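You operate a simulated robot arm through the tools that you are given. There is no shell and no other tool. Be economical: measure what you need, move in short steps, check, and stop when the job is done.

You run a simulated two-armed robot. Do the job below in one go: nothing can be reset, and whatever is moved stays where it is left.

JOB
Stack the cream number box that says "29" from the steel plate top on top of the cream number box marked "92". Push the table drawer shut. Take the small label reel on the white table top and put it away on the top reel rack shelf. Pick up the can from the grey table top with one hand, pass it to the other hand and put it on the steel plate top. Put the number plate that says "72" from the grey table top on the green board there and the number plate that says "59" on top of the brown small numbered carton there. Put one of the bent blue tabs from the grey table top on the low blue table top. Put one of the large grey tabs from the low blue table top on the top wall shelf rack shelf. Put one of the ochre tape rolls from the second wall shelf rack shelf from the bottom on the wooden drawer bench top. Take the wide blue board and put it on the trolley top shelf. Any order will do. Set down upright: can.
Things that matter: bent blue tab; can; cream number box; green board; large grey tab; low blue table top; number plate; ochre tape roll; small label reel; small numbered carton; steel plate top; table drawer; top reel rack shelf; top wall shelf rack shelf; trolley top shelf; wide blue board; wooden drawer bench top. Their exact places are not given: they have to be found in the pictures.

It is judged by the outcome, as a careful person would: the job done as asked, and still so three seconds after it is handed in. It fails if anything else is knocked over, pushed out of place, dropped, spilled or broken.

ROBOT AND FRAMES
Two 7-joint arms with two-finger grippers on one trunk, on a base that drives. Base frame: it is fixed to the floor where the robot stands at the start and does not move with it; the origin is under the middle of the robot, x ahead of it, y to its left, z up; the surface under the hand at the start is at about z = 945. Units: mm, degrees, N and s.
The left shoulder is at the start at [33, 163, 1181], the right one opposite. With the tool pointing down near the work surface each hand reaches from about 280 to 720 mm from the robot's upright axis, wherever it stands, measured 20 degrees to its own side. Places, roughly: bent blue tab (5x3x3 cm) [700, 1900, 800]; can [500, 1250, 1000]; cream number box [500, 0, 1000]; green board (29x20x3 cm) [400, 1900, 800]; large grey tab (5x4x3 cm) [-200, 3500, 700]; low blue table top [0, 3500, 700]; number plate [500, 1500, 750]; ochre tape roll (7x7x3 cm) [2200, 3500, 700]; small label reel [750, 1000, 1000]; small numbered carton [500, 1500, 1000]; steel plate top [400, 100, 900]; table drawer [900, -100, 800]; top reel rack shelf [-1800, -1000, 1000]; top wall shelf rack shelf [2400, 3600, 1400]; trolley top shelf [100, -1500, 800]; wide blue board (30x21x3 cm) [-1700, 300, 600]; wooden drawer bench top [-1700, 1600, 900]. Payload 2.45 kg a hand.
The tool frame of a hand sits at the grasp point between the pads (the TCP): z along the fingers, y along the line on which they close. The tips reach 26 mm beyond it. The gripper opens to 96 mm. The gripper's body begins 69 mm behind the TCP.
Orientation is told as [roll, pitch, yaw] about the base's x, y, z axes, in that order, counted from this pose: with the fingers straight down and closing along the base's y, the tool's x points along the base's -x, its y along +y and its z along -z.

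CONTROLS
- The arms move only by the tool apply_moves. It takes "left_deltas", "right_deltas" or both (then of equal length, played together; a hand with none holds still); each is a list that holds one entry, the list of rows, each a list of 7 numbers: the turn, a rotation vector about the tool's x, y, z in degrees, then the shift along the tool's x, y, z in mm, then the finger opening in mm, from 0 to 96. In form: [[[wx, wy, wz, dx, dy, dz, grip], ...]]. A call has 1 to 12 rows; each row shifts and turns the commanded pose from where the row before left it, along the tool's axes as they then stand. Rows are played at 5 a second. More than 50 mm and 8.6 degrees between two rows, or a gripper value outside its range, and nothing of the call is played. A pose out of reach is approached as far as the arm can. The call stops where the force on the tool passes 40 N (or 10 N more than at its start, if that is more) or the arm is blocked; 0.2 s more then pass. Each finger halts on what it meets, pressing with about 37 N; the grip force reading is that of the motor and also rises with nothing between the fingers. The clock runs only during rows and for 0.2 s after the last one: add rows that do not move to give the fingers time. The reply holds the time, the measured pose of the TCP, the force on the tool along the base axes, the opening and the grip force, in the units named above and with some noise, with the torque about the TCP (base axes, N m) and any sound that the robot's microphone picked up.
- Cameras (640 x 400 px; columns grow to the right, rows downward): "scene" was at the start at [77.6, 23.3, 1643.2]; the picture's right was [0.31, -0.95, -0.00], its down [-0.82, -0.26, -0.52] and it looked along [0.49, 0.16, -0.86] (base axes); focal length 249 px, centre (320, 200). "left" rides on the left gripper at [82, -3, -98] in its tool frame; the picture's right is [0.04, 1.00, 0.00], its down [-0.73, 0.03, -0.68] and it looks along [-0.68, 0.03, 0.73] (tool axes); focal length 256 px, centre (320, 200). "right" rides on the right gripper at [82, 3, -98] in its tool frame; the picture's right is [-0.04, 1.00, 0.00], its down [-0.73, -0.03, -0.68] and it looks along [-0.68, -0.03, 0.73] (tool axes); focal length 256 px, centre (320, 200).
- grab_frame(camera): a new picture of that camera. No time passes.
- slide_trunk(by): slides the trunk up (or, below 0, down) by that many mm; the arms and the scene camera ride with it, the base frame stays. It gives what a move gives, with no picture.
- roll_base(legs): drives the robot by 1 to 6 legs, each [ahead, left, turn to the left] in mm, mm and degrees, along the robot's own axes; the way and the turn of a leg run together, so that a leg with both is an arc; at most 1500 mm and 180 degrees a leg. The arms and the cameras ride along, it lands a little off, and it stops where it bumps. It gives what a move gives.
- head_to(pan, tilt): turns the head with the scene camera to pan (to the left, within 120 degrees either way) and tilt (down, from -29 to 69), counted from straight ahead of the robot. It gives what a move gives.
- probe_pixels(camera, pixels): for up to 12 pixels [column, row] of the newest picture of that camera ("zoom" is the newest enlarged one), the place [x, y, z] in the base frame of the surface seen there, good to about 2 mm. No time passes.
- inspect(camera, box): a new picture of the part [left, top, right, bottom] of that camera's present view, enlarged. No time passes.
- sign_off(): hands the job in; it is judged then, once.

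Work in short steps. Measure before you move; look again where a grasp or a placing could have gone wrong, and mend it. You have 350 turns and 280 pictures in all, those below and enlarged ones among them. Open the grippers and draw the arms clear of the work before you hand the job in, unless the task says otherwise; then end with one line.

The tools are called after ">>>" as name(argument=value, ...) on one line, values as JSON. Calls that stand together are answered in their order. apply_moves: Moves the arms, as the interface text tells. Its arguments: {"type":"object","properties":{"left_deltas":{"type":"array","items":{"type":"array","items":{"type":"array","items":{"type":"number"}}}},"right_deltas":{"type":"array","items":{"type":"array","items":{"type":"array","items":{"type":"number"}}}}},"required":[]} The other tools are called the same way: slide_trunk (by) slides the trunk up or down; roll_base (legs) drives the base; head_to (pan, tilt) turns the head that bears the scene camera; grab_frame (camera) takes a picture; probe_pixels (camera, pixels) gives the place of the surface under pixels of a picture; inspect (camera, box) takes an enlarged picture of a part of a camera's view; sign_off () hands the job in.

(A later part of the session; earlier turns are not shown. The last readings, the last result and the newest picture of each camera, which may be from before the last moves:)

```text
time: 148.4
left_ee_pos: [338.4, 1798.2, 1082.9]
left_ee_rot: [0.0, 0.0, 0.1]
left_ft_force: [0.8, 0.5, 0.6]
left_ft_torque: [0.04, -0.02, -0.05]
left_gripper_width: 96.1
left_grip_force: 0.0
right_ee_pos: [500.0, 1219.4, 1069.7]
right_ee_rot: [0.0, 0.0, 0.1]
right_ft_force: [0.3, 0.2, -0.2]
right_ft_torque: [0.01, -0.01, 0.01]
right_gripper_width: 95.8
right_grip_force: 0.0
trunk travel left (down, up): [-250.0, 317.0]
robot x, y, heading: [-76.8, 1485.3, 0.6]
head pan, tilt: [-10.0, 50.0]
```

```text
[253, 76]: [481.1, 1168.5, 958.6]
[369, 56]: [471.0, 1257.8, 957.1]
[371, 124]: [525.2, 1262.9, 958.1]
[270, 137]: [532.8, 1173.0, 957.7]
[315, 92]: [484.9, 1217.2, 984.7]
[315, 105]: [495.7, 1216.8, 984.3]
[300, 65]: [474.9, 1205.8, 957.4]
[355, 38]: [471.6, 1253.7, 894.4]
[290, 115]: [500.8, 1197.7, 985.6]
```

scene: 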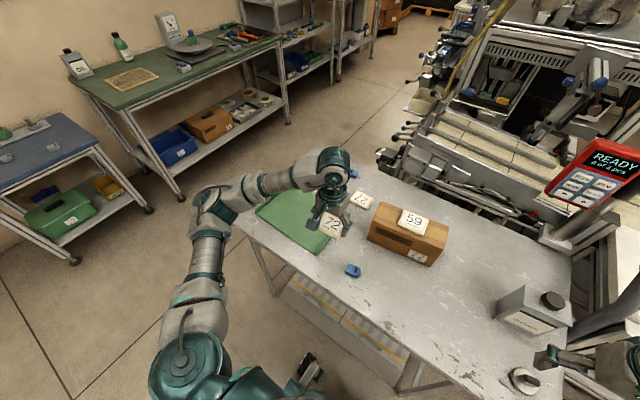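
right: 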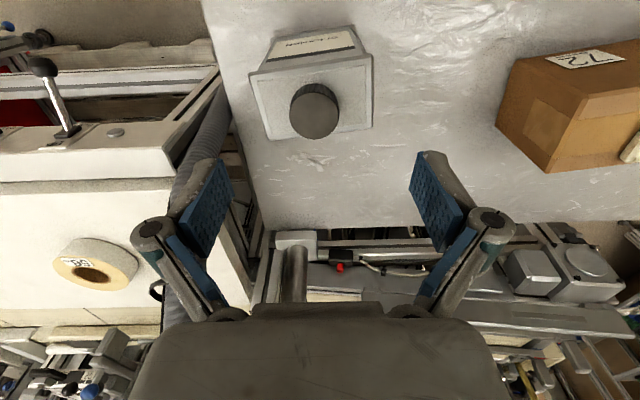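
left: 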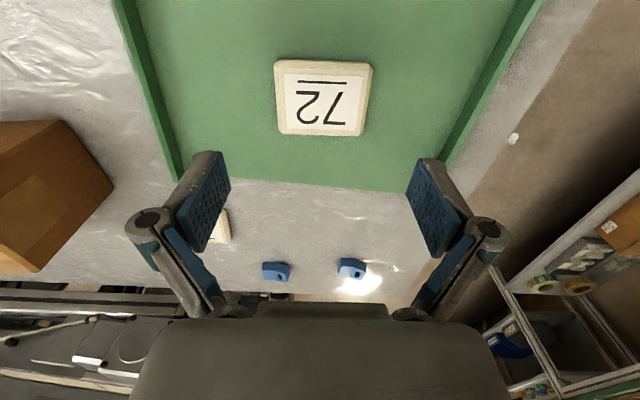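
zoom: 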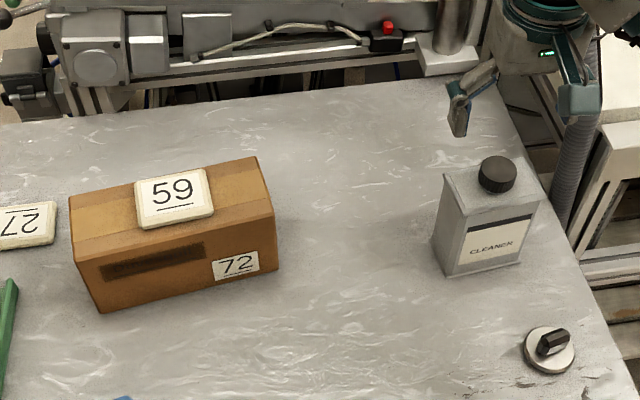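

The can's rim is 90×54 mm, turned +6°; the 54 mm way suits the gripper, so the hand must yaw 96°. I check the hose's clearance on the right.

>>> probe_pixels(camera="right", pixels=[[220, 105], [205, 150], [180, 250], [205, 80], [55, 90], [40, 65], [180, 180], [140, 130]])

>>> grab_frame(camera="scene")

```text
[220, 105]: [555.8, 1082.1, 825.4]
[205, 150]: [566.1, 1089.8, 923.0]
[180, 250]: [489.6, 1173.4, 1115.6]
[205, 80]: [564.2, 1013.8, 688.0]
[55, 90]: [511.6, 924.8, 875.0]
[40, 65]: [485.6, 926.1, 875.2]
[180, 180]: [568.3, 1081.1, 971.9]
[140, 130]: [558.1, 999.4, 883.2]
```

```text
204 pictures are left
```

scene: 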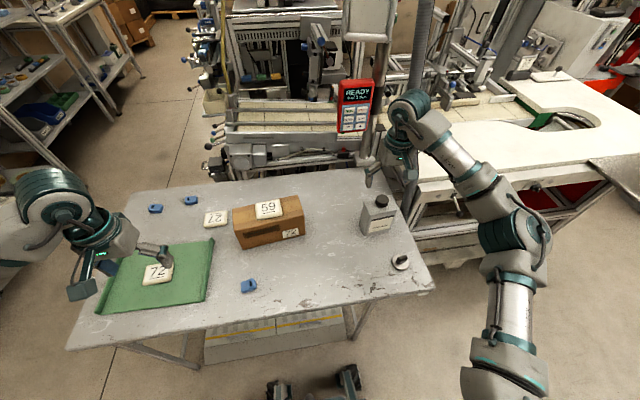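

I probe the hose higher up in the scene picture.

>>> probe_pixels(camera="scene", pixels=[[422, 20], [420, 60], [413, 85], [412, 190], [365, 170], [380, 205], [400, 262]])

```text
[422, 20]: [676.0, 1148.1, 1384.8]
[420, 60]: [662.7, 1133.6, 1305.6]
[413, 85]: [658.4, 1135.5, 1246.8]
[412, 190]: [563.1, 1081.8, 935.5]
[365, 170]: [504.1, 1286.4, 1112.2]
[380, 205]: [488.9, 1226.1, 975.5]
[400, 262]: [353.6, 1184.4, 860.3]
```

Hose is ≥100 mm away. I yaw the right hand by +96° in place.

>>> apply_moves(right_deltas=[[[0, 0, -8, 0, 0, 0, 96], [0, 0, -8, 0, 0, 0, 96], [0, 0, -8, 0, 0, 0, 96], [0, 0, -8, 0, 0, 0, 96], [0, 0, -8, 0, 0, 0, 96], [0, 0, -8, 0, 0, 0, 96], [0, 0, -8, 0, 0, 0, 96], [0, 0, -8, 0, 0, 0, 96], [0, 0, -8, 0, 0, 0, 96], [0, 0, -8, 0, 0, 0, 96], [0, 0, -8, 0, 0, 0, 96], [0, 0, -8, 0, 0, 0, 96]]])

>>> grab_frame(camera="right")

```text
time: 151.0
left_ee_pos: [338.9, 1799.9, 1081.8]
left_ee_rot: [-0.1, 0.1, 0.1]
left_ft_force: [0.1, -0.4, 0.4]
left_ft_torque: [-0.02, 0.02, -0.01]
left_gripper_width: 96.1
left_grip_force: 0.0
right_ee_pos: [245.5, 1390.0, 1038.6]
right_ee_rot: [-0.1, 0.2, 95.9]
right_ft_force: [-1.0, -0.3, 0.4]
right_ft_torque: [0.01, 0.0, -0.05]
right_gripper_width: 95.9
right_grip_force: 0.0
right hand out of reach, approached as far as the arm can: row 4, 5, 6, 7, 8, 9, 10, 11, 12
trunk travel left (down, up): [-250.0, 317.0]
robot x, y, heading: [-77.9, 1485.4, 1.0]
head pan, tilt: [-10.0, 50.0]
```

```text
203 pictures are left
```

right: 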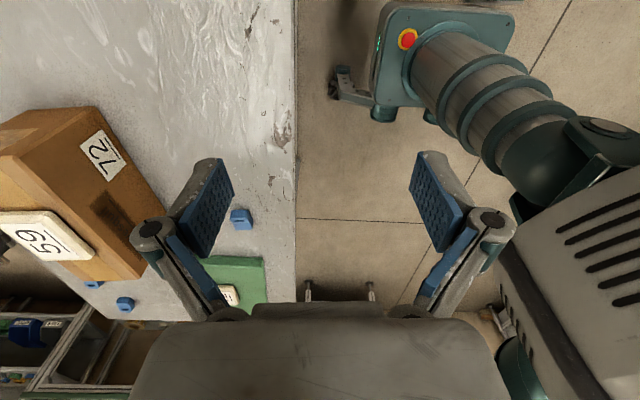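

At that reach yaw 96° is infeasible (the hand drew back). New plan: grip the can by its cap (38 mm) in the nominal pose. First I undo the yaw.

>>> apply_moves(right_deltas=[[[0, 0, 8, 0, 0, 0, 96], [0, 0, 8, 0, 0, 0, 96], [0, 0, 8, 0, 0, 0, 96], [0, 0, 8, 0, 0, 0, 96], [0, 0, 8, 0, 0, 0, 96], [0, 0, 8, 0, 0, 0, 96], [0, 0, 8, 0, 0, 0, 96], [0, 0, 8, 0, 0, 0, 96], [0, 0, 8, 0, 0, 0, 96], [0, 0, 8, 0, 0, 0, 96], [0, 0, 8, 0, 0, 0, 96], [0, 0, 8, 0, 0, 0, 96]]])

>>> grab_frame(camera="right")

```text
time: 153.6
left_ee_pos: [339.2, 1799.7, 1082.4]
left_ee_rot: [-0.1, 0.1, 0.0]
left_ft_force: [-0.4, 0.2, 0.4]
left_ft_torque: [0.02, 0.0, 0.01]
left_gripper_width: 96.3
left_grip_force: 0.0
right_ee_pos: [245.5, 1388.6, 1038.6]
right_ee_rot: [0.0, 0.0, -0.2]
right_ft_force: [-0.4, -0.5, -0.3]
right_ft_torque: [0.0, 0.02, -0.03]
right_gripper_width: 96.0
right_grip_force: 0.0
trunk travel left (down, up): [-250.0, 317.0]
robot x, y, heading: [-81.2, 1483.1, 1.1]
head pan, tilt: [-10.0, 50.0]
```

```text
202 pictures are left
```

right: 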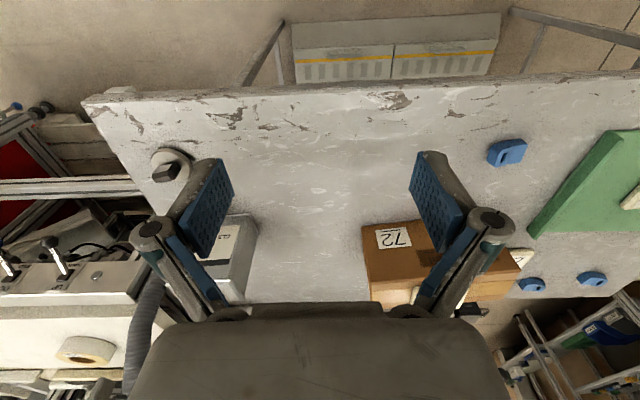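

I move the right hand above the cap at (497,1217), z≈1075.

>>> apply_moves(right_deltas=[[[0, 0, 0, -31, -21.5, -10, 96], [0, 0, 0, -31, -21.5, -10, 96], [0, 0, 0, -31, -21.5, -10, 96], [0, 0, 0, -31, -21.5, -5, 96], [0, 0, 0, -31, -21.5, 0, 96], [0, 0, 0, -31, -21.5, 0, 96], [0, 0, 0, -31, -21.5, 0, 96], [0, 0, 0, -31, -21.5, 0, 96], [0, 0, 0, 0, 0, 0, 96], [0, 0, 0, 0, 0, 0, 96]]])

>>> grab_frame(camera="right")

```text
time: 155.8
left_ee_pos: [338.4, 1798.4, 1083.1]
left_ee_rot: [-0.1, 0.0, 0.1]
left_ft_force: [0.0, 0.6, 0.9]
left_ft_torque: [-0.03, -0.01, 0.0]
left_gripper_width: 95.9
left_grip_force: 0.0
right_ee_pos: [495.7, 1217.4, 1075.7]
right_ee_rot: [0.0, 0.1, 0.0]
right_ft_force: [0.5, -0.2, -0.5]
right_ft_torque: [0.03, 0.0, 0.04]
right_gripper_width: 96.0
right_grip_force: 0.0
trunk travel left (down, up): [-250.0, 317.0]
robot x, y, heading: [-77.9, 1484.5, 0.7]
head pan, tilt: [-10.0, 50.0]
```

```text
201 pictures are left
```

right: 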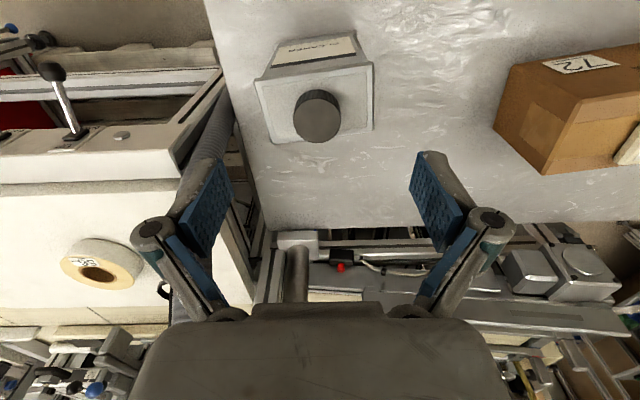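

Probe the cap edges for its centre and diameter.

>>> probe_pixels(camera="right", pixels=[[299, 106], [335, 102], [315, 92], [320, 124], [317, 108], [320, 136]])

```text
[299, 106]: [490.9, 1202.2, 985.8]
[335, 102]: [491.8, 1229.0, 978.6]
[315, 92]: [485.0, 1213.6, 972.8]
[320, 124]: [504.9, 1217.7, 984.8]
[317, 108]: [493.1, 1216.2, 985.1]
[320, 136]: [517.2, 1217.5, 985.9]
```

Cap centre (501,1216), top 985, ~34 mm wide. I descend to TCP z 984 and close.

>>> apply_moves(right_deltas=[[[0, 0, 0, -5, -1, 20, 96], [0, 0, 0, 0, 0, 25, 96], [0, 0, 0, 0, 0, 25, 96], [0, 0, 0, 0, 0, 21, 96], [0, 0, 0, 0, 0, 0, 70], [0, 0, 0, 0, 0, 0, 40], [0, 0, 0, 0, 0, 0, 20], [0, 0, 0, 0, 0, 0, 20], [0, 0, 0, 0, 0, 0, 20]]])

>>> grab_frame(camera="right")

```text
time: 157.8
left_ee_pos: [336.8, 1798.6, 1084.1]
left_ee_rot: [0.1, -0.2, 0.1]
left_ft_force: [-0.3, -0.6, -0.4]
left_ft_torque: [0.01, 0.01, -0.01]
left_gripper_width: 96.1
left_grip_force: 0.0
right_ee_pos: [498.5, 1215.2, 985.4]
right_ee_rot: [0.1, -0.4, 0.0]
right_ft_force: [5.1, -8.5, 34.9]
right_ft_torque: [-0.46, 0.06, 0.01]
right_gripper_width: 37.7
right_grip_force: 37.5
trunk travel left (down, up): [-250.0, 317.0]
robot x, y, heading: [-81.5, 1485.3, 0.7]
head pan, tilt: [-10.0, 50.0]
```

```text
200 pictures are left
```

right: 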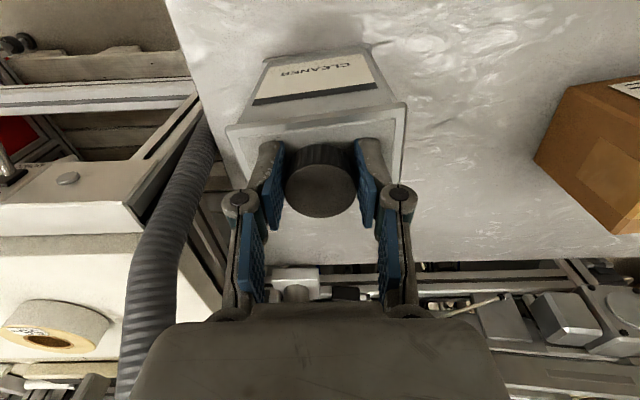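

Cap gripped (37.7 mm). I lift slowly.

>>> apply_moves(right_deltas=[[[0, 0, 0, 0, 0, -4, 20], [0, 0, 0, 0, 0, -8, 20], [0, 0, 0, 0, 0, -12, 20], [0, 0, 0, 0, 0, -16, 20], [0, 0, 0, 0, 0, -20, 20], [0, 0, 0, 0, 0, -20, 20], [0, 0, 0, 0, 0, 0, 20]]])

>>> grab_frame(camera="right")

```text
time: 159.4
left_ee_pos: [338.7, 1798.0, 1083.3]
left_ee_rot: [-0.1, 0.0, 0.1]
left_ft_force: [0.3, 0.4, 0.6]
left_ft_torque: [-0.01, 0.01, 0.03]
left_gripper_width: 95.5
left_grip_force: 0.1
right_ee_pos: [498.2, 1212.6, 1062.2]
right_ee_rot: [0.0, 0.0, 0.0]
right_ft_force: [-0.8, 1.0, -3.9]
right_ft_torque: [-0.02, 0.05, -0.02]
right_gripper_width: 37.0
right_grip_force: 36.3
trunk travel left (down, up): [-250.0, 317.0]
robot x, y, heading: [-76.3, 1487.0, 1.0]
head pan, tilt: [-10.0, 50.0]
```

```text
199 pictures are left
```

right: 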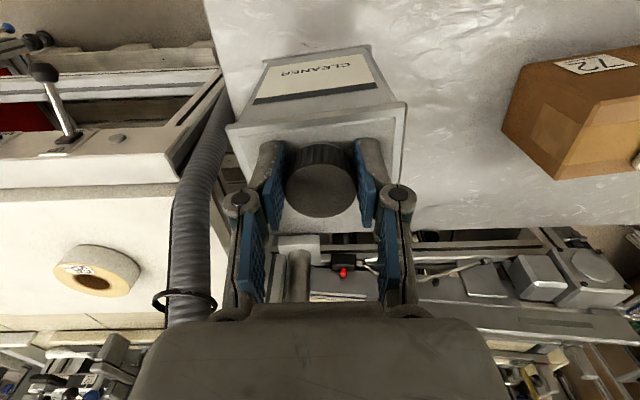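

Can lifted (4 N). I bring it back in front of the robot at (290,1440), raising a little.

>>> apply_moves(right_deltas=[[[0, 0, 0, 23, 25, -3, 20], [0, 0, 0, 23, 25, -3, 20], [0, 0, 0, 23, 25, -3, 20], [0, 0, 0, 23, 25, -3, 20], [0, 0, 0, 23, 25, -3, 20], [0, 0, 0, 23, 25, -3, 20], [0, 0, 0, 23, 25, -3, 20], [0, 0, 0, 23, 25, -3, 20], [0, 0, 0, 23, 25, 0, 20], [0, 0, 0, 0, 0, 0, 20]]])

>>> apply_moves(right_deltas=[[[0, 0, -7.5, 0, 0, 0, 20], [0, 0, -7.5, 0, 0, 0, 20], [0, 0, -7.5, 0, 0, 0, 20], [0, 0, -7.5, 0, 0, 0, 20], [0, 0, -7.5, 0, 0, 0, 20], [0, 0, -7.5, 0, 0, 0, 20], [0, 0, -7.5, 0, 0, 0, 20], [0, 0, -7.5, 0, 0, 0, 20], [0, 0, -7.5, 0, 0, 0, 20], [0, 0, -7.5, 0, 0, 0, 20], [0, 0, -7.5, 0, 0, 0, 20], [0, 0, 0, 0, 0, 0, 20]]])

>>> grab_frame(camera="scene")

```text
time: 161.6
left_ee_pos: [340.1, 1800.2, 1082.8]
left_ee_rot: [-0.1, 0.1, 0.0]
left_ft_force: [-0.3, -1.0, 0.1]
left_ft_torque: [0.02, 0.01, 0.04]
left_gripper_width: 96.1
left_grip_force: 0.1
right_ee_pos: [290.4, 1441.5, 1087.9]
right_ee_rot: [-0.1, 0.0, -0.1]
right_ft_force: [-0.2, -0.2, -4.1]
right_ft_torque: [0.05, 0.05, 0.01]
right_gripper_width: 37.0
right_grip_force: 37.0
trunk travel left (down, up): [-250.0, 317.0]
robot x, y, heading: [-77.7, 1487.8, 0.8]
head pan, tilt: [-10.0, 50.0]
```

```text
time: 164.2
left_ee_pos: [338.8, 1799.1, 1082.3]
left_ee_rot: [-0.1, 0.1, 0.2]
left_ft_force: [-0.7, -0.2, 0.2]
left_ft_torque: [0.01, 0.01, -0.01]
left_gripper_width: 96.1
left_grip_force: 0.1
right_ee_pos: [291.9, 1442.2, 1085.9]
right_ee_rot: [0.0, 0.0, 82.5]
right_ft_force: [0.0, 1.1, -3.7]
right_ft_torque: [-0.01, 0.02, 0.04]
right_gripper_width: 36.9
right_grip_force: 37.2
trunk travel left (down, up): [-250.0, 317.0]
robot x, y, heading: [-75.8, 1484.4, 0.9]
head pan, tilt: [-10.0, 50.0]
```

```text
198 pictures are left
```

scene: 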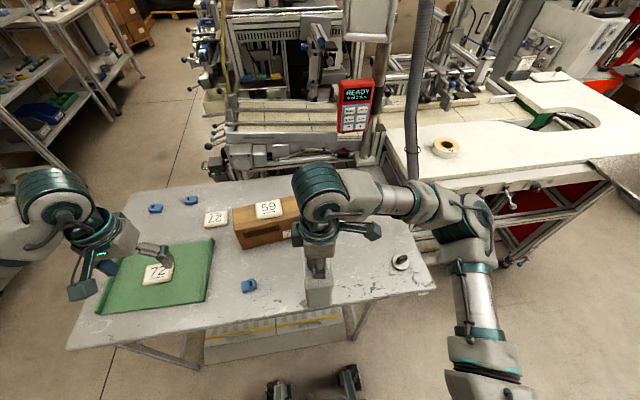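

Can's long side now lies along x. I push it out to x≈400 and up 40 mm to give the left hand room, checking reach.

>>> apply_moves(right_deltas=[[[0, 0, 0, -3.6, -27, -10, 20], [0, 0, 0, -3.6, -27, -10, 20], [0, 0, 0, -3.6, -27, -10, 20], [0, 0, 0, -3.6, -27, -10, 20], [0, 0, 0, 0, 0, 0, 20], [0, 0, 0, 0, 0, 0, 20]]])

>>> apply_moves(left_deltas=[[[0, -8, 0, 20, -35, 0, 96], [0, -8, 0, 20, -35, 0, 96], [0, -8, 0, 20, -35, 0, 96], [0, -8, 0, 0, -35, 0, 96], [0, -8, 0, 0, 0, 0, 96], [0, -8, 0, 0, 0, 0, 96], [0, -2, 0, 0, 0, 0, 96], [0, 0, 0, 0, 0, 0, 96]]])

>>> grab_frame(camera="scene")

>>> grab_frame(camera="left")

```text
time: 165.6
left_ee_pos: [338.9, 1799.1, 1082.7]
left_ee_rot: [-0.2, 0.0, 0.0]
left_ft_force: [0.7, -0.4, 0.1]
left_ft_torque: [-0.03, -0.01, 0.01]
left_gripper_width: 96.1
left_grip_force: 0.0
right_ee_pos: [324.9, 1454.5, 1104.4]
right_ee_rot: [-0.1, 0.0, 82.3]
right_ft_force: [0.6, 0.2, -3.8]
right_ft_torque: [0.05, 0.0, 0.0]
right_gripper_width: 36.8
right_grip_force: 37.3
right hand out of reach, approached as far as the arm can: row 2, 3, 4
trunk travel left (down, up): [-250.0, 317.0]
robot x, y, heading: [-78.4, 1484.3, 0.9]
head pan, tilt: [-10.0, 50.0]
```

```text
time: 167.4
left_ee_pos: [319.6, 1646.2, 1108.2]
left_ee_rot: [0.0, -49.9, 0.1]
left_ft_force: [1.1, -0.2, 0.0]
left_ft_torque: [0.03, 0.02, 0.04]
left_gripper_width: 96.2
left_grip_force: 0.1
left hand out of reach, approached as far as the arm can: row 5, 6, 7
right_ee_pos: [325.0, 1454.2, 1102.8]
right_ee_rot: [-0.1, 0.0, 82.3]
right_ft_force: [0.7, 0.2, -3.3]
right_ft_torque: [-0.04, 0.02, -0.03]
right_gripper_width: 36.9
right_grip_force: 36.4
trunk travel left (down, up): [-250.0, 317.0]
robot x, y, heading: [-76.9, 1485.0, 0.6]
head pan, tilt: [-10.0, 50.0]
```

```text
197 pictures are left
```

scene: 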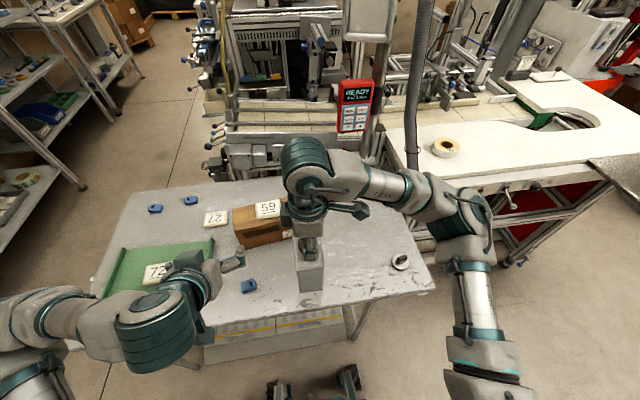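

```text
196 pictures are left
```

left: 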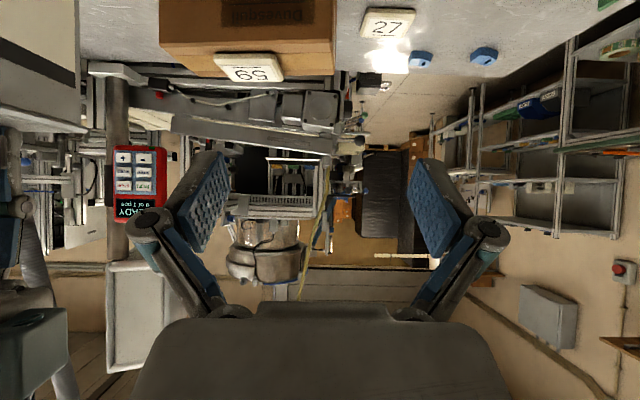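

Right reach is limited with that yaw, and the left wants to come from the left. I turn the can to a diagonal (right yaw ≈39°) and the left hand to yaw −45°, both easier.

>>> apply_moves(left_deltas=[[[5.77, 0, 4.8, 0, 0, 0, 96], [5.77, 0, 4.8, 0, 0, 0, 96], [5.77, 0, 4.8, 0, 0, 0, 96], [5.77, 0, 4.8, 0, 0, 0, 96], [5.77, 0, 4.8, 0, 0, 0, 96], [5.77, 0, 4.8, 0, 0, 0, 96], [0, 0, 0, 0, 0, 0, 96]]], right_deltas=[[[0, 0, 7.2, 0, 0, 0, 20], [0, 0, 7.2, 0, 0, 0, 20], [0, 0, 7.2, 0, 0, 0, 20], [0, 0, 7.2, 0, 0, 0, 20], [0, 0, 7.2, 0, 0, 0, 20], [0, 0, 7.2, 0, 0, 0, 20], [0, 0, 0, 0, 0, 0, 20]]])

>>> grab_frame(camera="scene")

>>> grab_frame(camera="left")

```text
time: 169.0
left_ee_pos: [322.2, 1644.9, 1111.2]
left_ee_rot: [-0.3, -50.2, -44.8]
left_ft_force: [0.6, 0.0, 0.2]
left_ft_torque: [0.01, 0.03, 0.0]
left_gripper_width: 96.0
left_grip_force: 0.1
left hand out of reach, approached as far as the arm can: row 1
right_ee_pos: [324.1, 1456.4, 1104.1]
right_ee_rot: [0.0, 0.0, 39.1]
right_ft_force: [0.5, 1.0, -4.3]
right_ft_torque: [0.0, 0.02, 0.03]
right_gripper_width: 36.5
right_grip_force: 36.8
trunk travel left (down, up): [-250.0, 317.0]
robot x, y, heading: [-83.2, 1488.7, 0.9]
head pan, tilt: [-10.0, 50.0]
```

```text
195 pictures are left
```

scene: 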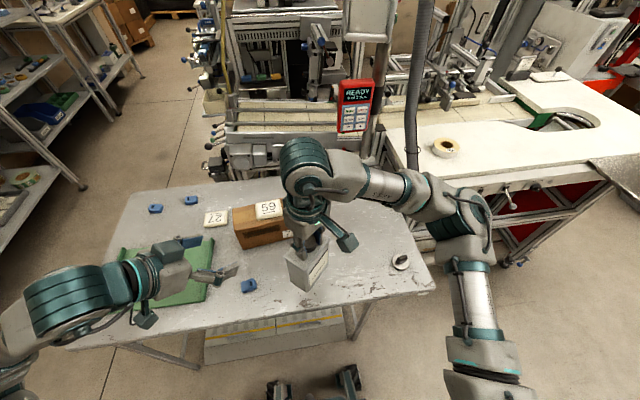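

```text
194 pictures are left
```

left: 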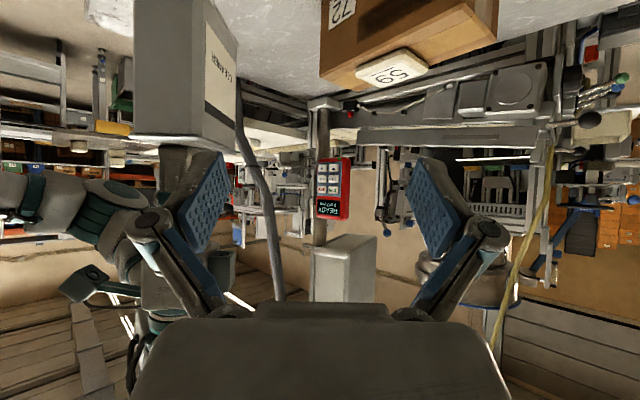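

Both poses are reached. I probe the can in the left camera (at (180,70)) for its exact place.

>>> probe_pixels(camera="left", pixels=[[140, 130], [140, 10], [200, 10], [232, 50], [205, 140], [165, 70], [220, 80], [170, 142], [232, 140], [165, 155]])

>>> probe_pixels(camera="scene", pixels=[[290, 258], [303, 290], [327, 255], [320, 245], [305, 268]])

```text
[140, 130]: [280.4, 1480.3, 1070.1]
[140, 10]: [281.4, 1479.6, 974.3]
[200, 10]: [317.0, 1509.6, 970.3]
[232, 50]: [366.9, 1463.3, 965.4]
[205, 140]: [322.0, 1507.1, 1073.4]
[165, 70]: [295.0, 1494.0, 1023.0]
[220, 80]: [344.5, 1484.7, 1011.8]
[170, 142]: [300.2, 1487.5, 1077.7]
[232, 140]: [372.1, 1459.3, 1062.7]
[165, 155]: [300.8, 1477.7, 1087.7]
```

```text
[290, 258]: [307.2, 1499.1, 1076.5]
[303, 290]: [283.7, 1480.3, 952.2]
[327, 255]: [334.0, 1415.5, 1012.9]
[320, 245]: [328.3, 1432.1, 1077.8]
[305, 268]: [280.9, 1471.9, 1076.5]
```

End face spans (280,1480)–(318,1509): heading −51°. I trim the right yaw by +6° and move the left hand to its pre-grasp point 120 mm back along its fingers.

>>> apply_moves(left_deltas=[[[0, 0, 0, 0.8, -32, 7.6, 96], [0, 0, 0, 0.8, -32, 7.6, 96], [0, 0, 0, 0.8, -32, 7.6, 96], [0, 0, 0, 0.8, -32, 7.6, 96], [0, 0, 0, 0, 0, 0, 96], [0, 0, 0, 0, 0, 0, 96]]], right_deltas=[[[0, 0, -3, 0, 0, 0, 20], [0, 0, -3, 0, 0, 0, 20], [0, 0, 0, 0, 0, 0, 20], [0, 0, 0, 0, 0, 0, 20], [0, 0, 0, 0, 0, 0, 20], [0, 0, 0, 0, 0, 0, 20]]])

>>> grab_frame(camera="left")

>>> grab_frame(camera="scene")

```text
time: 170.4
left_ee_pos: [270.7, 1533.0, 1109.5]
left_ee_rot: [-0.3, -50.0, -44.8]
left_ft_force: [0.2, 0.4, 0.1]
left_ft_torque: [-0.03, 0.01, 0.0]
left_gripper_width: 96.0
left_grip_force: 0.0
left hand out of reach, approached as far as the arm can: row 2, 3, 4
right_ee_pos: [324.3, 1456.8, 1104.0]
right_ee_rot: [-0.1, 0.0, 45.4]
right_ft_force: [0.1, 0.6, -3.4]
right_ft_torque: [-0.03, 0.02, 0.0]
right_gripper_width: 36.9
right_grip_force: 36.9
trunk travel left (down, up): [-250.0, 317.0]
robot x, y, heading: [-78.7, 1489.5, 0.4]
head pan, tilt: [-10.0, 50.0]
```

```text
193 pictures are left
```

left: 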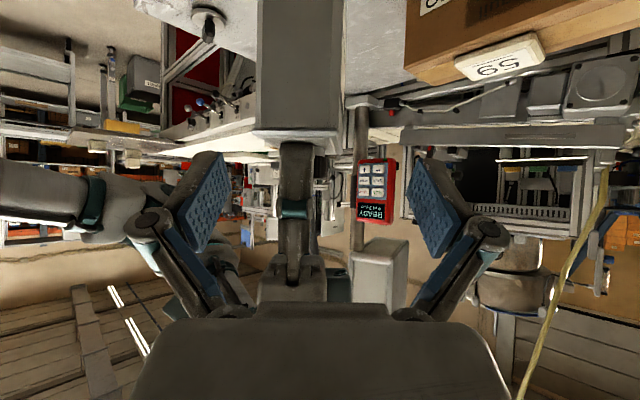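

```text
192 pictures are left
```

scene: 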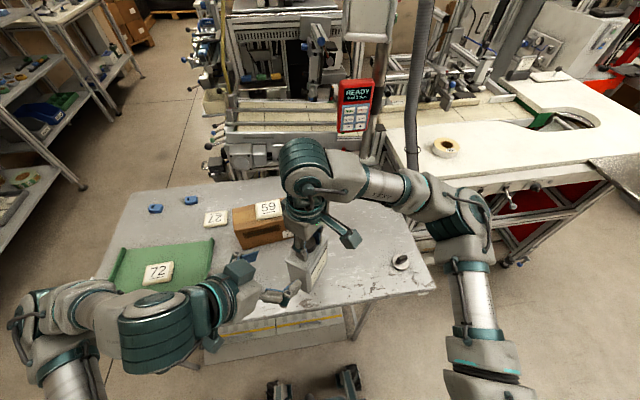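

The left can't get lower/closer there, so I move the can up 80 and out 56 mm to meet it.

>>> apply_moves(right_deltas=[[[0, 0, 0, -13, -13, -20, 20], [0, 0, 0, -13, -13, -20, 20], [0, 0, 0, -13, -13, -20, 20], [0, 0, 0, 0, 0, -20, 20], [0, 0, 0, 0, 0, 0, 20], [0, 0, 0, 0, 0, 0, 20]]])

>>> grab_frame(camera="left")

```text
time: 171.8
left_ee_pos: [271.2, 1532.0, 1108.8]
left_ee_rot: [-0.4, -50.0, -44.7]
left_ft_force: [-0.1, 0.2, -0.1]
left_ft_torque: [0.0, -0.01, 0.0]
left_gripper_width: 95.9
left_grip_force: 0.0
right_ee_pos: [379.4, 1458.7, 1186.5]
right_ee_rot: [0.1, -0.1, 45.3]
right_ft_force: [0.4, 0.2, -3.7]
right_ft_torque: [0.02, 0.04, -0.01]
right_gripper_width: 36.4
right_grip_force: 36.5
trunk travel left (down, up): [-250.0, 317.0]
robot x, y, heading: [-78.9, 1487.4, 0.8]
head pan, tilt: [-10.0, 50.0]
```

```text
191 pictures are left
```

left: 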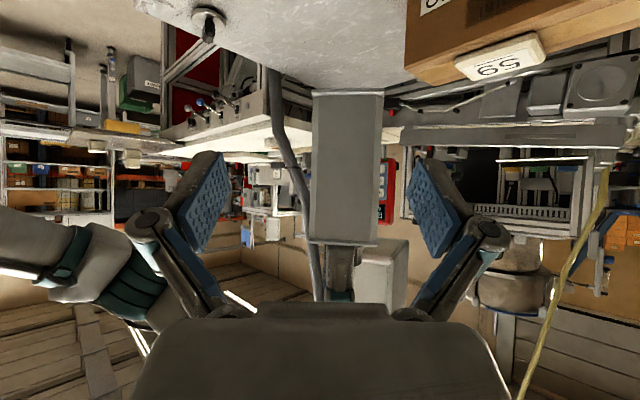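

The can now hangs ahead of the left fingers at (347,165). I probe its end face.

>>> probe_pixels(camera="left", pixels=[[316, 100], [380, 100], [314, 230], [375, 232], [346, 150], [346, 96]])

```text
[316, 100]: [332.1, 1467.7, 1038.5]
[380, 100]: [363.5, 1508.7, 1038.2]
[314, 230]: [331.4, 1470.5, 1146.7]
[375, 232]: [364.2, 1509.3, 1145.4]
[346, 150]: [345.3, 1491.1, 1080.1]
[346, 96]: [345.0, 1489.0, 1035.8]
```

End face centre (348,1489), z 1034–1158. I align the left hand laterally (pre-grasp), then check.

>>> apply_moves(left_deltas=[[[0, 0, 0, -20, 8, 0, 96], [0, 0, 0, -20, 8, 0, 96], [0, 0, 0, -19, 8, 0, 96], [0, 0, 0, 0, 0, 0, 96], [0, 0, 0, 0, 0, 0, 96]]])

>>> grab_frame(camera="left")

```text
time: 173.0
left_ee_pos: [313.0, 1523.9, 1153.1]
left_ee_rot: [-0.3, -50.0, -44.8]
left_ft_force: [-0.6, -0.2, -0.4]
left_ft_torque: [0.01, 0.05, 0.01]
left_gripper_width: 96.0
left_grip_force: 0.1
right_ee_pos: [378.1, 1456.7, 1185.4]
right_ee_rot: [-0.1, 0.0, 45.3]
right_ft_force: [0.3, 0.4, -4.3]
right_ft_torque: [-0.03, 0.01, 0.01]
right_gripper_width: 36.3
right_grip_force: 37.2
trunk travel left (down, up): [-250.0, 317.0]
robot x, y, heading: [-77.4, 1486.1, 1.2]
head pan, tilt: [-10.0, 50.0]
```

```text
190 pictures are left
```

left: 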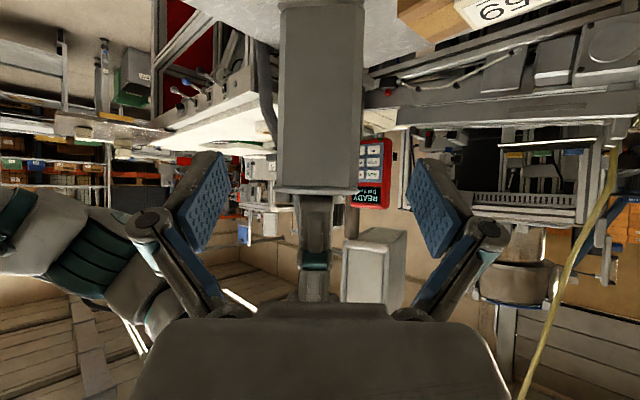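

Centred at column 322. I advance 94 mm along the fingers.

>>> apply_moves(left_deltas=[[[0, 0, 0, 0, 0, 20, 96], [0, 0, 0, 0, 0, 20, 96], [0, 0, 0, 0, 0, 20, 96], [0, 0, 0, 0, 0, 20, 96], [0, 0, 0, 0, 0, 14, 96], [0, 0, 0, 0, 0, 0, 96], [0, 0, 0, 0, 0, 0, 96]]])

>>> grab_frame(camera="left")

>>> inspect(camera="scene", box=[180, 150, 420, 320])

```text
time: 174.6
left_ee_pos: [363.5, 1472.1, 1091.2]
left_ee_rot: [-0.3, -50.1, -44.8]
left_ft_force: [-0.3, -0.3, 0.3]
left_ft_torque: [0.01, -0.02, -0.01]
left_gripper_width: 96.3
left_grip_force: 0.1
right_ee_pos: [380.5, 1457.0, 1185.7]
right_ee_rot: [0.0, -0.1, 45.4]
right_ft_force: [-0.6, 0.3, -3.7]
right_ft_torque: [-0.01, 0.0, 0.02]
right_gripper_width: 36.2
right_grip_force: 37.0
trunk travel left (down, up): [-250.0, 317.0]
robot x, y, heading: [-79.1, 1485.1, 0.6]
head pan, tilt: [-10.0, 50.0]
```

```text
189 pictures are left
```

left: 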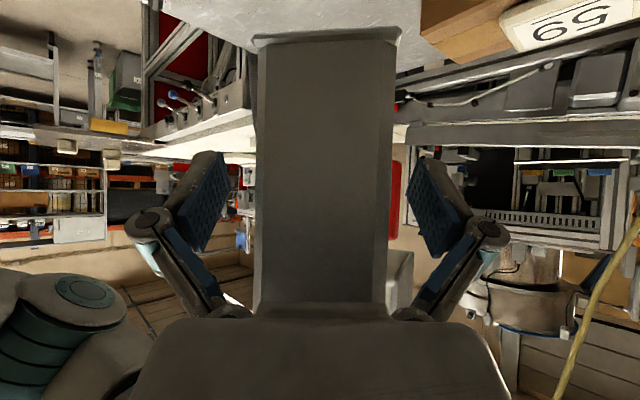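

```text
2.35 times, centred on (300, 235) of scene
```

zoom: 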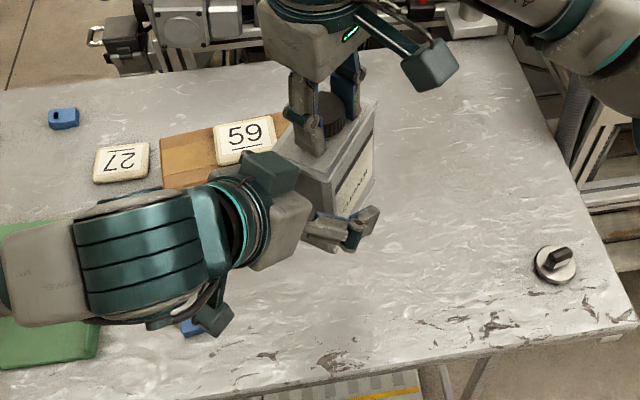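

Fingers straddle the can. I close the left hand while the right still holds.

>>> apply_moves(left_deltas=[[[0, 0, 0, 0, 0, 0, 70], [0, 0, 0, 0, 0, 0, 45], [0, 0, 0, 0, 0, 0, 35], [0, 0, 0, 0, 0, 0, 35], [0, 0, 0, 0, 0, 0, 35]]])

>>> grab_frame(camera="left")

```text
time: 175.8
left_ee_pos: [362.4, 1471.3, 1092.8]
left_ee_rot: [-0.3, -50.1, -44.4]
left_ft_force: [24.7, 16.9, 4.7]
left_ft_torque: [-1.03, 1.38, 0.6]
left_gripper_width: 59.2
left_grip_force: 37.0
right_ee_pos: [377.8, 1457.2, 1185.8]
right_ee_rot: [0.0, 0.1, 45.3]
right_ft_force: [-24.1, -15.9, -8.1]
right_ft_torque: [-0.56, 0.84, 0.02]
right_gripper_width: 35.9
right_grip_force: 36.9
trunk travel left (down, up): [-250.0, 317.0]
robot x, y, heading: [-77.0, 1486.0, 1.0]
head pan, tilt: [-10.0, 50.0]
```

```text
187 pictures are left
```

left: 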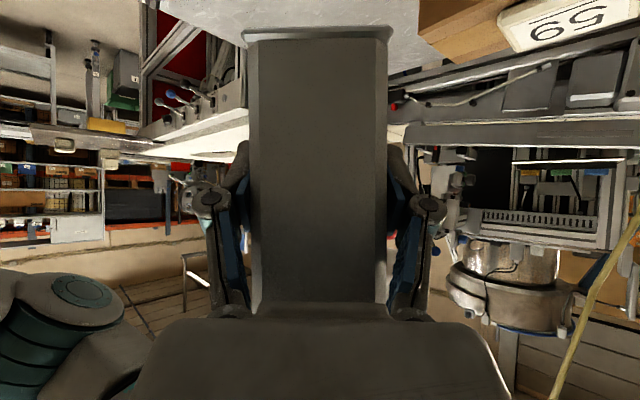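

Left grips (59 mm) with a small lateral preload; I relieve it 3 mm, then open the right hand.

>>> apply_moves(left_deltas=[[[0, 0, 0, 0, 2, 0, 35], [0, 0, 0, 0, 2, 0, 35], [0, 0, 0, 0, 0, 0, 35]]])

>>> apply_moves(right_deltas=[[[0, 0, 0, 0, 0, 0, 45], [0, 0, 0, 0, 0, 0, 60], [0, 0, 0, 0, 0, 0, 90], [0, 0, 0, 0, 0, 0, 96], [0, 0, 0, 0, 0, -15, 96], [0, 0, 0, 0, 0, -25, 96], [0, 0, 0, 0, 0, -25, 96]]])

>>> grab_frame(camera="right")

>>> grab_frame(camera="scene")

```text
time: 176.6
left_ee_pos: [364.5, 1473.2, 1090.8]
left_ee_rot: [-0.2, -50.1, -45.1]
left_ft_force: [0.7, 3.0, 3.5]
left_ft_torque: [-0.24, -0.08, 0.07]
left_gripper_width: 59.0
left_grip_force: 37.0
right_ee_pos: [379.1, 1457.9, 1186.1]
right_ee_rot: [0.0, -0.2, 45.2]
right_ft_force: [-0.5, -3.1, -7.4]
right_ft_torque: [-0.11, 0.06, 0.0]
right_gripper_width: 35.8
right_grip_force: 37.0
trunk travel left (down, up): [-250.0, 317.0]
robot x, y, heading: [-79.8, 1482.6, 0.9]
head pan, tilt: [-10.0, 50.0]
```

```text
time: 178.2
left_ee_pos: [366.3, 1474.8, 1091.2]
left_ee_rot: [-0.2, -50.1, -44.8]
left_ft_force: [0.1, -0.4, 0.4]
left_ft_torque: [0.07, 0.07, 0.02]
left_gripper_width: 58.3
left_grip_force: 37.5
right_ee_pos: [376.8, 1455.5, 1248.5]
right_ee_rot: [0.0, 0.0, 45.4]
right_ft_force: [0.2, 0.5, 0.3]
right_ft_torque: [-0.02, -0.01, -0.01]
right_gripper_width: 95.8
right_grip_force: 0.0
trunk travel left (down, up): [-250.0, 317.0]
robot x, y, heading: [-77.2, 1487.3, 0.8]
head pan, tilt: [-10.0, 50.0]
```

```text
186 pictures are left
```

right: 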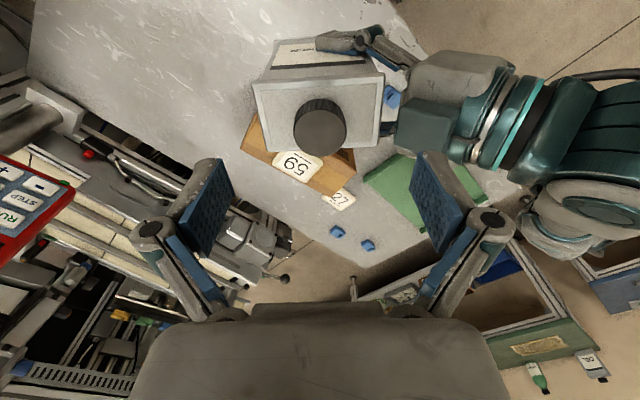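

```text
185 pictures are left
```

scene: 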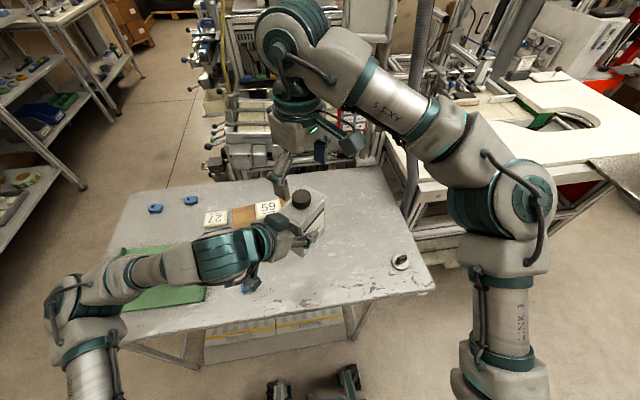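

Handover done: left holds the can upright. I withdraw the right hand to its side and square its yaw.

>>> apply_moves(right_deltas=[[[0, 0, 0, 37, -20, 0, 96], [0, 0, 0, 37, -20, 0, 96], [0, 0, 0, 37, -20, 0, 96], [0, 0, 0, 37, -20, 0, 96], [0, 0, 0, 37, -20, 0, 96], [0, 0, 7.5, 0, 0, 10, 96], [0, 0, 7.5, 0, 0, 10, 96], [0, 0, 7.5, 0, 0, 10, 96], [0, 0, 7.5, 0, 0, 10, 96], [0, 0, 7.5, 0, 0, 10, 96], [0, 0, 7.7, 0, 0, 10, 96]]])

>>> head_to(pan=-60, tilt=45)

>>> grab_frame(camera="scene")

```text
time: 180.6
left_ee_pos: [367.5, 1473.5, 1091.0]
left_ee_rot: [-0.2, -50.0, -44.9]
left_ft_force: [0.8, -0.4, 0.1]
left_ft_torque: [0.04, 0.07, -0.02]
left_gripper_width: 58.0
left_grip_force: 36.9
right_ee_pos: [318.6, 1252.2, 1189.8]
right_ee_rot: [0.2, 0.0, 0.0]
right_ft_force: [0.5, 0.6, 0.0]
right_ft_torque: [0.01, -0.02, 0.03]
right_gripper_width: 96.0
right_grip_force: 0.1
trunk travel left (down, up): [-250.0, 317.0]
robot x, y, heading: [-78.8, 1481.9, 0.7]
head pan, tilt: [-10.0, 50.0]
```

```text
time: 181.7
left_ee_pos: [365.3, 1473.6, 1092.5]
left_ee_rot: [-0.2, -50.0, -44.8]
left_ft_force: [0.3, -1.4, -1.2]
left_ft_torque: [0.04, 0.08, -0.01]
left_gripper_width: 57.7
left_grip_force: 37.2
right_ee_pos: [317.8, 1252.8, 1189.8]
right_ee_rot: [0.1, 0.0, 0.1]
right_ft_force: [-0.1, -0.2, 0.1]
right_ft_torque: [0.02, 0.01, 0.04]
right_gripper_width: 96.2
right_grip_force: 0.0
trunk travel left (down, up): [-250.0, 317.0]
robot x, y, heading: [-78.2, 1485.2, 0.7]
head pan, tilt: [-60.0, 45.0]
```

```text
184 pictures are left
```

scene: 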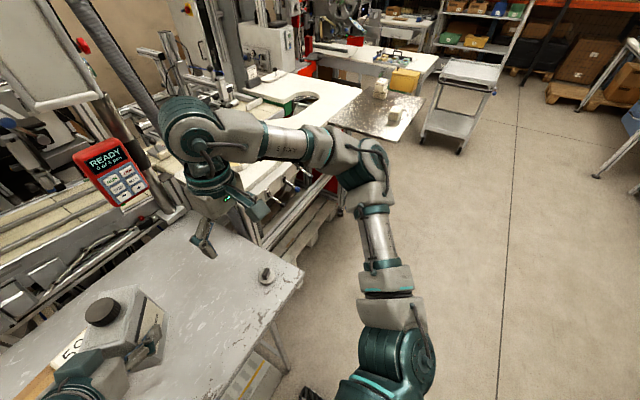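

I drive right along the tables to the steel plate (strafe ~1455 mm), keeping the can at z>1030.

>>> roll_base(legs=[[0, -730, 0], [0, -725, 0]])

>>> head_to(pan=0, tilt=52)

>>> apply_moves(right_deltas=[[[0, 0, 0, 0, 0, 0, 96], [0, 0, 0, 0, 0, 0, 96], [0, 0, 0, 0, 0, 0, 96], [0, 0, 0, 0, 0, 0, 96], [0, 0, 0, 0, 0, 0, 96], [0, 0, 0, 0, 0, 0, 96], [0, 0, 0, 0, 0, 0, 96], [0, 0, 0, 0, 0, 0, 96], [0, 0, 0, 0, 0, 0, 96], [0, 0, 0, 0, 0, 0, 96], [0, 0, 0, 0, 0, 0, 96], [0, 0, 0, 0, 0, 0, 96]]])

>>> grab_frame(camera="scene")

```text
time: 189.1
left_ee_pos: [375.1, 93.7, 1092.0]
left_ee_rot: [-1.6, -50.9, -43.7]
left_ft_force: [0.9, 1.4, -0.7]
left_ft_torque: [0.03, 0.08, -0.07]
left_gripper_width: 57.4
left_grip_force: 36.8
right_ee_pos: [324.7, -124.6, 1195.1]
right_ee_rot: [-1.3, -0.1, 0.3]
right_ft_force: [0.2, 1.0, -0.6]
right_ft_torque: [-0.05, -0.02, 0.02]
right_gripper_width: 95.8
right_grip_force: 0.0
trunk travel left (down, up): [-250.0, 317.0]
robot x, y, heading: [-70.6, 84.0, 0.7]
head pan, tilt: [-60.0, 45.0]
```

```text
time: 190.3
left_ee_pos: [372.1, 54.1, 1092.2]
left_ee_rot: [0.7, -49.7, -45.5]
left_ft_force: [-0.2, -1.7, -0.1]
left_ft_torque: [0.11, 0.11, 0.04]
left_gripper_width: 57.6
left_grip_force: 37.2
right_ee_pos: [321.5, -167.0, 1188.2]
right_ee_rot: [0.8, -0.2, 0.1]
right_ft_force: [0.1, -2.2, -0.2]
right_ft_torque: [0.11, 0.01, -0.02]
right_gripper_width: 95.9
right_grip_force: 0.2
trunk travel left (down, up): [-250.0, 317.0]
robot x, y, heading: [-70.0, 77.8, 0.7]
head pan, tilt: [0.0, 52.0]
```

```text
time: 192.9
left_ee_pos: [371.5, 59.0, 1092.2]
left_ee_rot: [0.6, -49.8, -45.3]
left_ft_force: [-0.7, -2.0, -0.1]
left_ft_torque: [0.09, 0.05, 0.03]
left_gripper_width: 57.3
left_grip_force: 36.8
right_ee_pos: [322.8, -164.4, 1188.6]
right_ee_rot: [0.6, -0.2, 0.1]
right_ft_force: [0.7, -0.5, -0.2]
right_ft_torque: [0.09, -0.02, 0.02]
right_gripper_width: 95.9
right_grip_force: 0.1
trunk travel left (down, up): [-250.0, 317.0]
robot x, y, heading: [-74.5, 82.0, 0.9]
head pan, tilt: [0.0, 52.0]
```

```text
183 pictures are left
```

scene: 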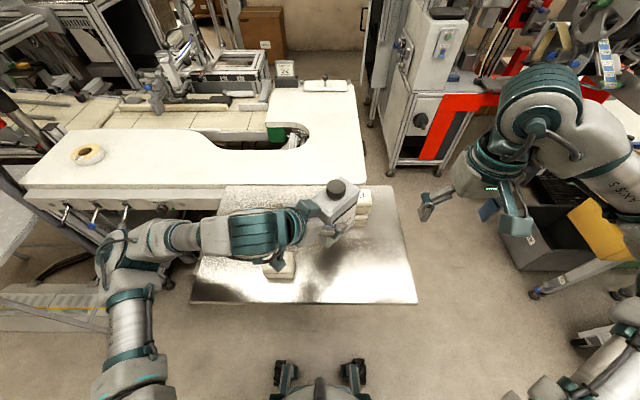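

Probe box 95 (283,265), the stack (362,205) and plate to choose the free spot.

>>> probe_pixels(camera="scene", pixels=[[283, 268], [268, 268], [296, 262], [292, 278], [362, 200], [355, 225], [370, 225], [415, 300], [345, 260], [338, 187], [192, 300]])

>>> grab_frame(camera="left")

```text
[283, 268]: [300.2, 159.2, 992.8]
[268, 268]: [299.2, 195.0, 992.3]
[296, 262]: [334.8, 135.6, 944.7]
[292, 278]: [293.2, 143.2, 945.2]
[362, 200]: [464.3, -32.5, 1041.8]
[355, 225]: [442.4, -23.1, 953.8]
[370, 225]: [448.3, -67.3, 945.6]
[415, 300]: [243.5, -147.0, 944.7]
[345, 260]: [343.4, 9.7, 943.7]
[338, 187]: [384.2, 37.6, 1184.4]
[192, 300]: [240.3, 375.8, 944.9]
```

```text
182 pictures are left
```

left: 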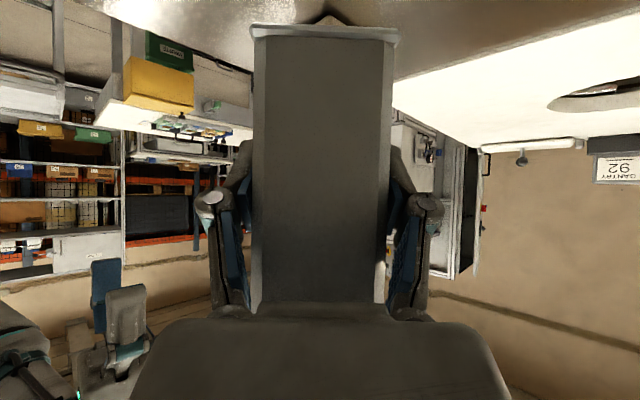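

I choose the free spot (350,20): shift (−34,−18) and lower 70 mm, then check.

>>> apply_moves(left_deltas=[[[0, 0, 0, 3.6, -18.4, -4.4, 35], [0, 0, 0, 3.6, -18.4, -4.4, 35], [0, 0, 0, 11.5, 0, 9.6, 35], [0, 0, 0, 11.5, 0, 9.6, 35], [0, 0, 0, 11.5, 0, 9.6, 35], [0, 0, 0, 11.5, 0, 9.6, 35], [0, 0, 0, 7.7, 0, 6.4, 35], [0, 0, 0, 0, 0, 0, 35]]])

>>> grab_frame(camera="scene")

>>> grab_frame(camera="left")

```text
time: 194.8
left_ee_pos: [337.3, 45.0, 1023.2]
left_ee_rot: [0.4, -50.0, -45.0]
left_ft_force: [0.2, -0.6, -3.0]
left_ft_torque: [0.08, 0.02, 0.07]
left_gripper_width: 57.7
left_grip_force: 37.0
right_ee_pos: [322.4, -158.7, 1189.4]
right_ee_rot: [0.4, -0.2, 0.0]
right_ft_force: [0.1, -1.3, -0.7]
right_ft_torque: [0.05, 0.0, 0.01]
right_gripper_width: 96.0
right_grip_force: 0.1
trunk travel left (down, up): [-250.0, 317.0]
robot x, y, heading: [-69.4, 82.7, 0.8]
head pan, tilt: [0.0, 52.0]
```

```text
181 pictures are left
```

scene: 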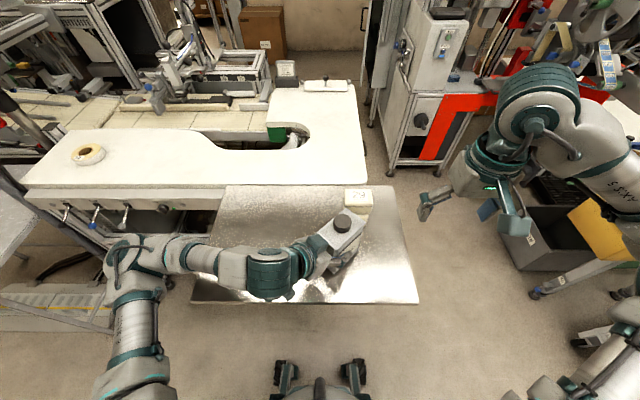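

```text
180 pictures are left
```

left: 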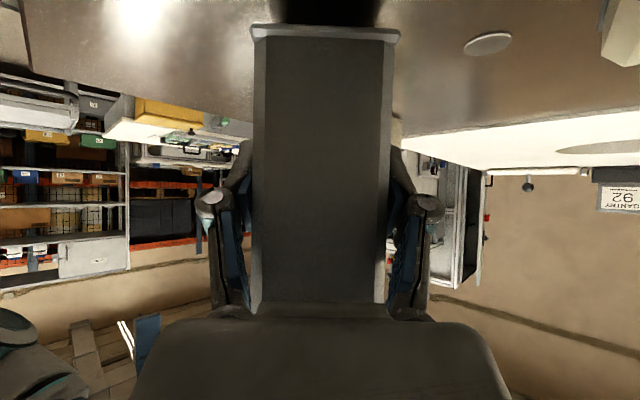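

About 15 mm remain. I lower in small steps until contact.

>>> apply_moves(left_deltas=[[[0, 0, 0, 4.6, 0, 3.8, 35], [0, 0, 0, 3.1, 0, 2.6, 35], [0, 0, 0, 1.5, 0, 1.3, 35], [0, 0, 0, 1.5, 0, 1.3, 35], [0, 0, 0, 0, 0, 0, 35]]])

```text
time: 195.9
left_ee_pos: [337.4, 63.9, 1010.0]
left_ee_rot: [-0.6, -50.5, -44.4]
left_ft_force: [-0.6, -0.2, -3.8]
left_ft_torque: [0.03, 0.07, -0.01]
left_gripper_width: 57.4
left_grip_force: 36.5
right_ee_pos: [320.4, -137.3, 1192.7]
right_ee_rot: [-0.5, -0.3, 0.2]
right_ft_force: [0.4, -0.6, -0.4]
right_ft_torque: [-0.06, 0.0, 0.01]
right_gripper_width: 96.3
right_grip_force: 0.1
trunk travel left (down, up): [-250.0, 317.0]
robot x, y, heading: [-66.5, 86.6, 0.7]
head pan, tilt: [0.0, 52.0]
```

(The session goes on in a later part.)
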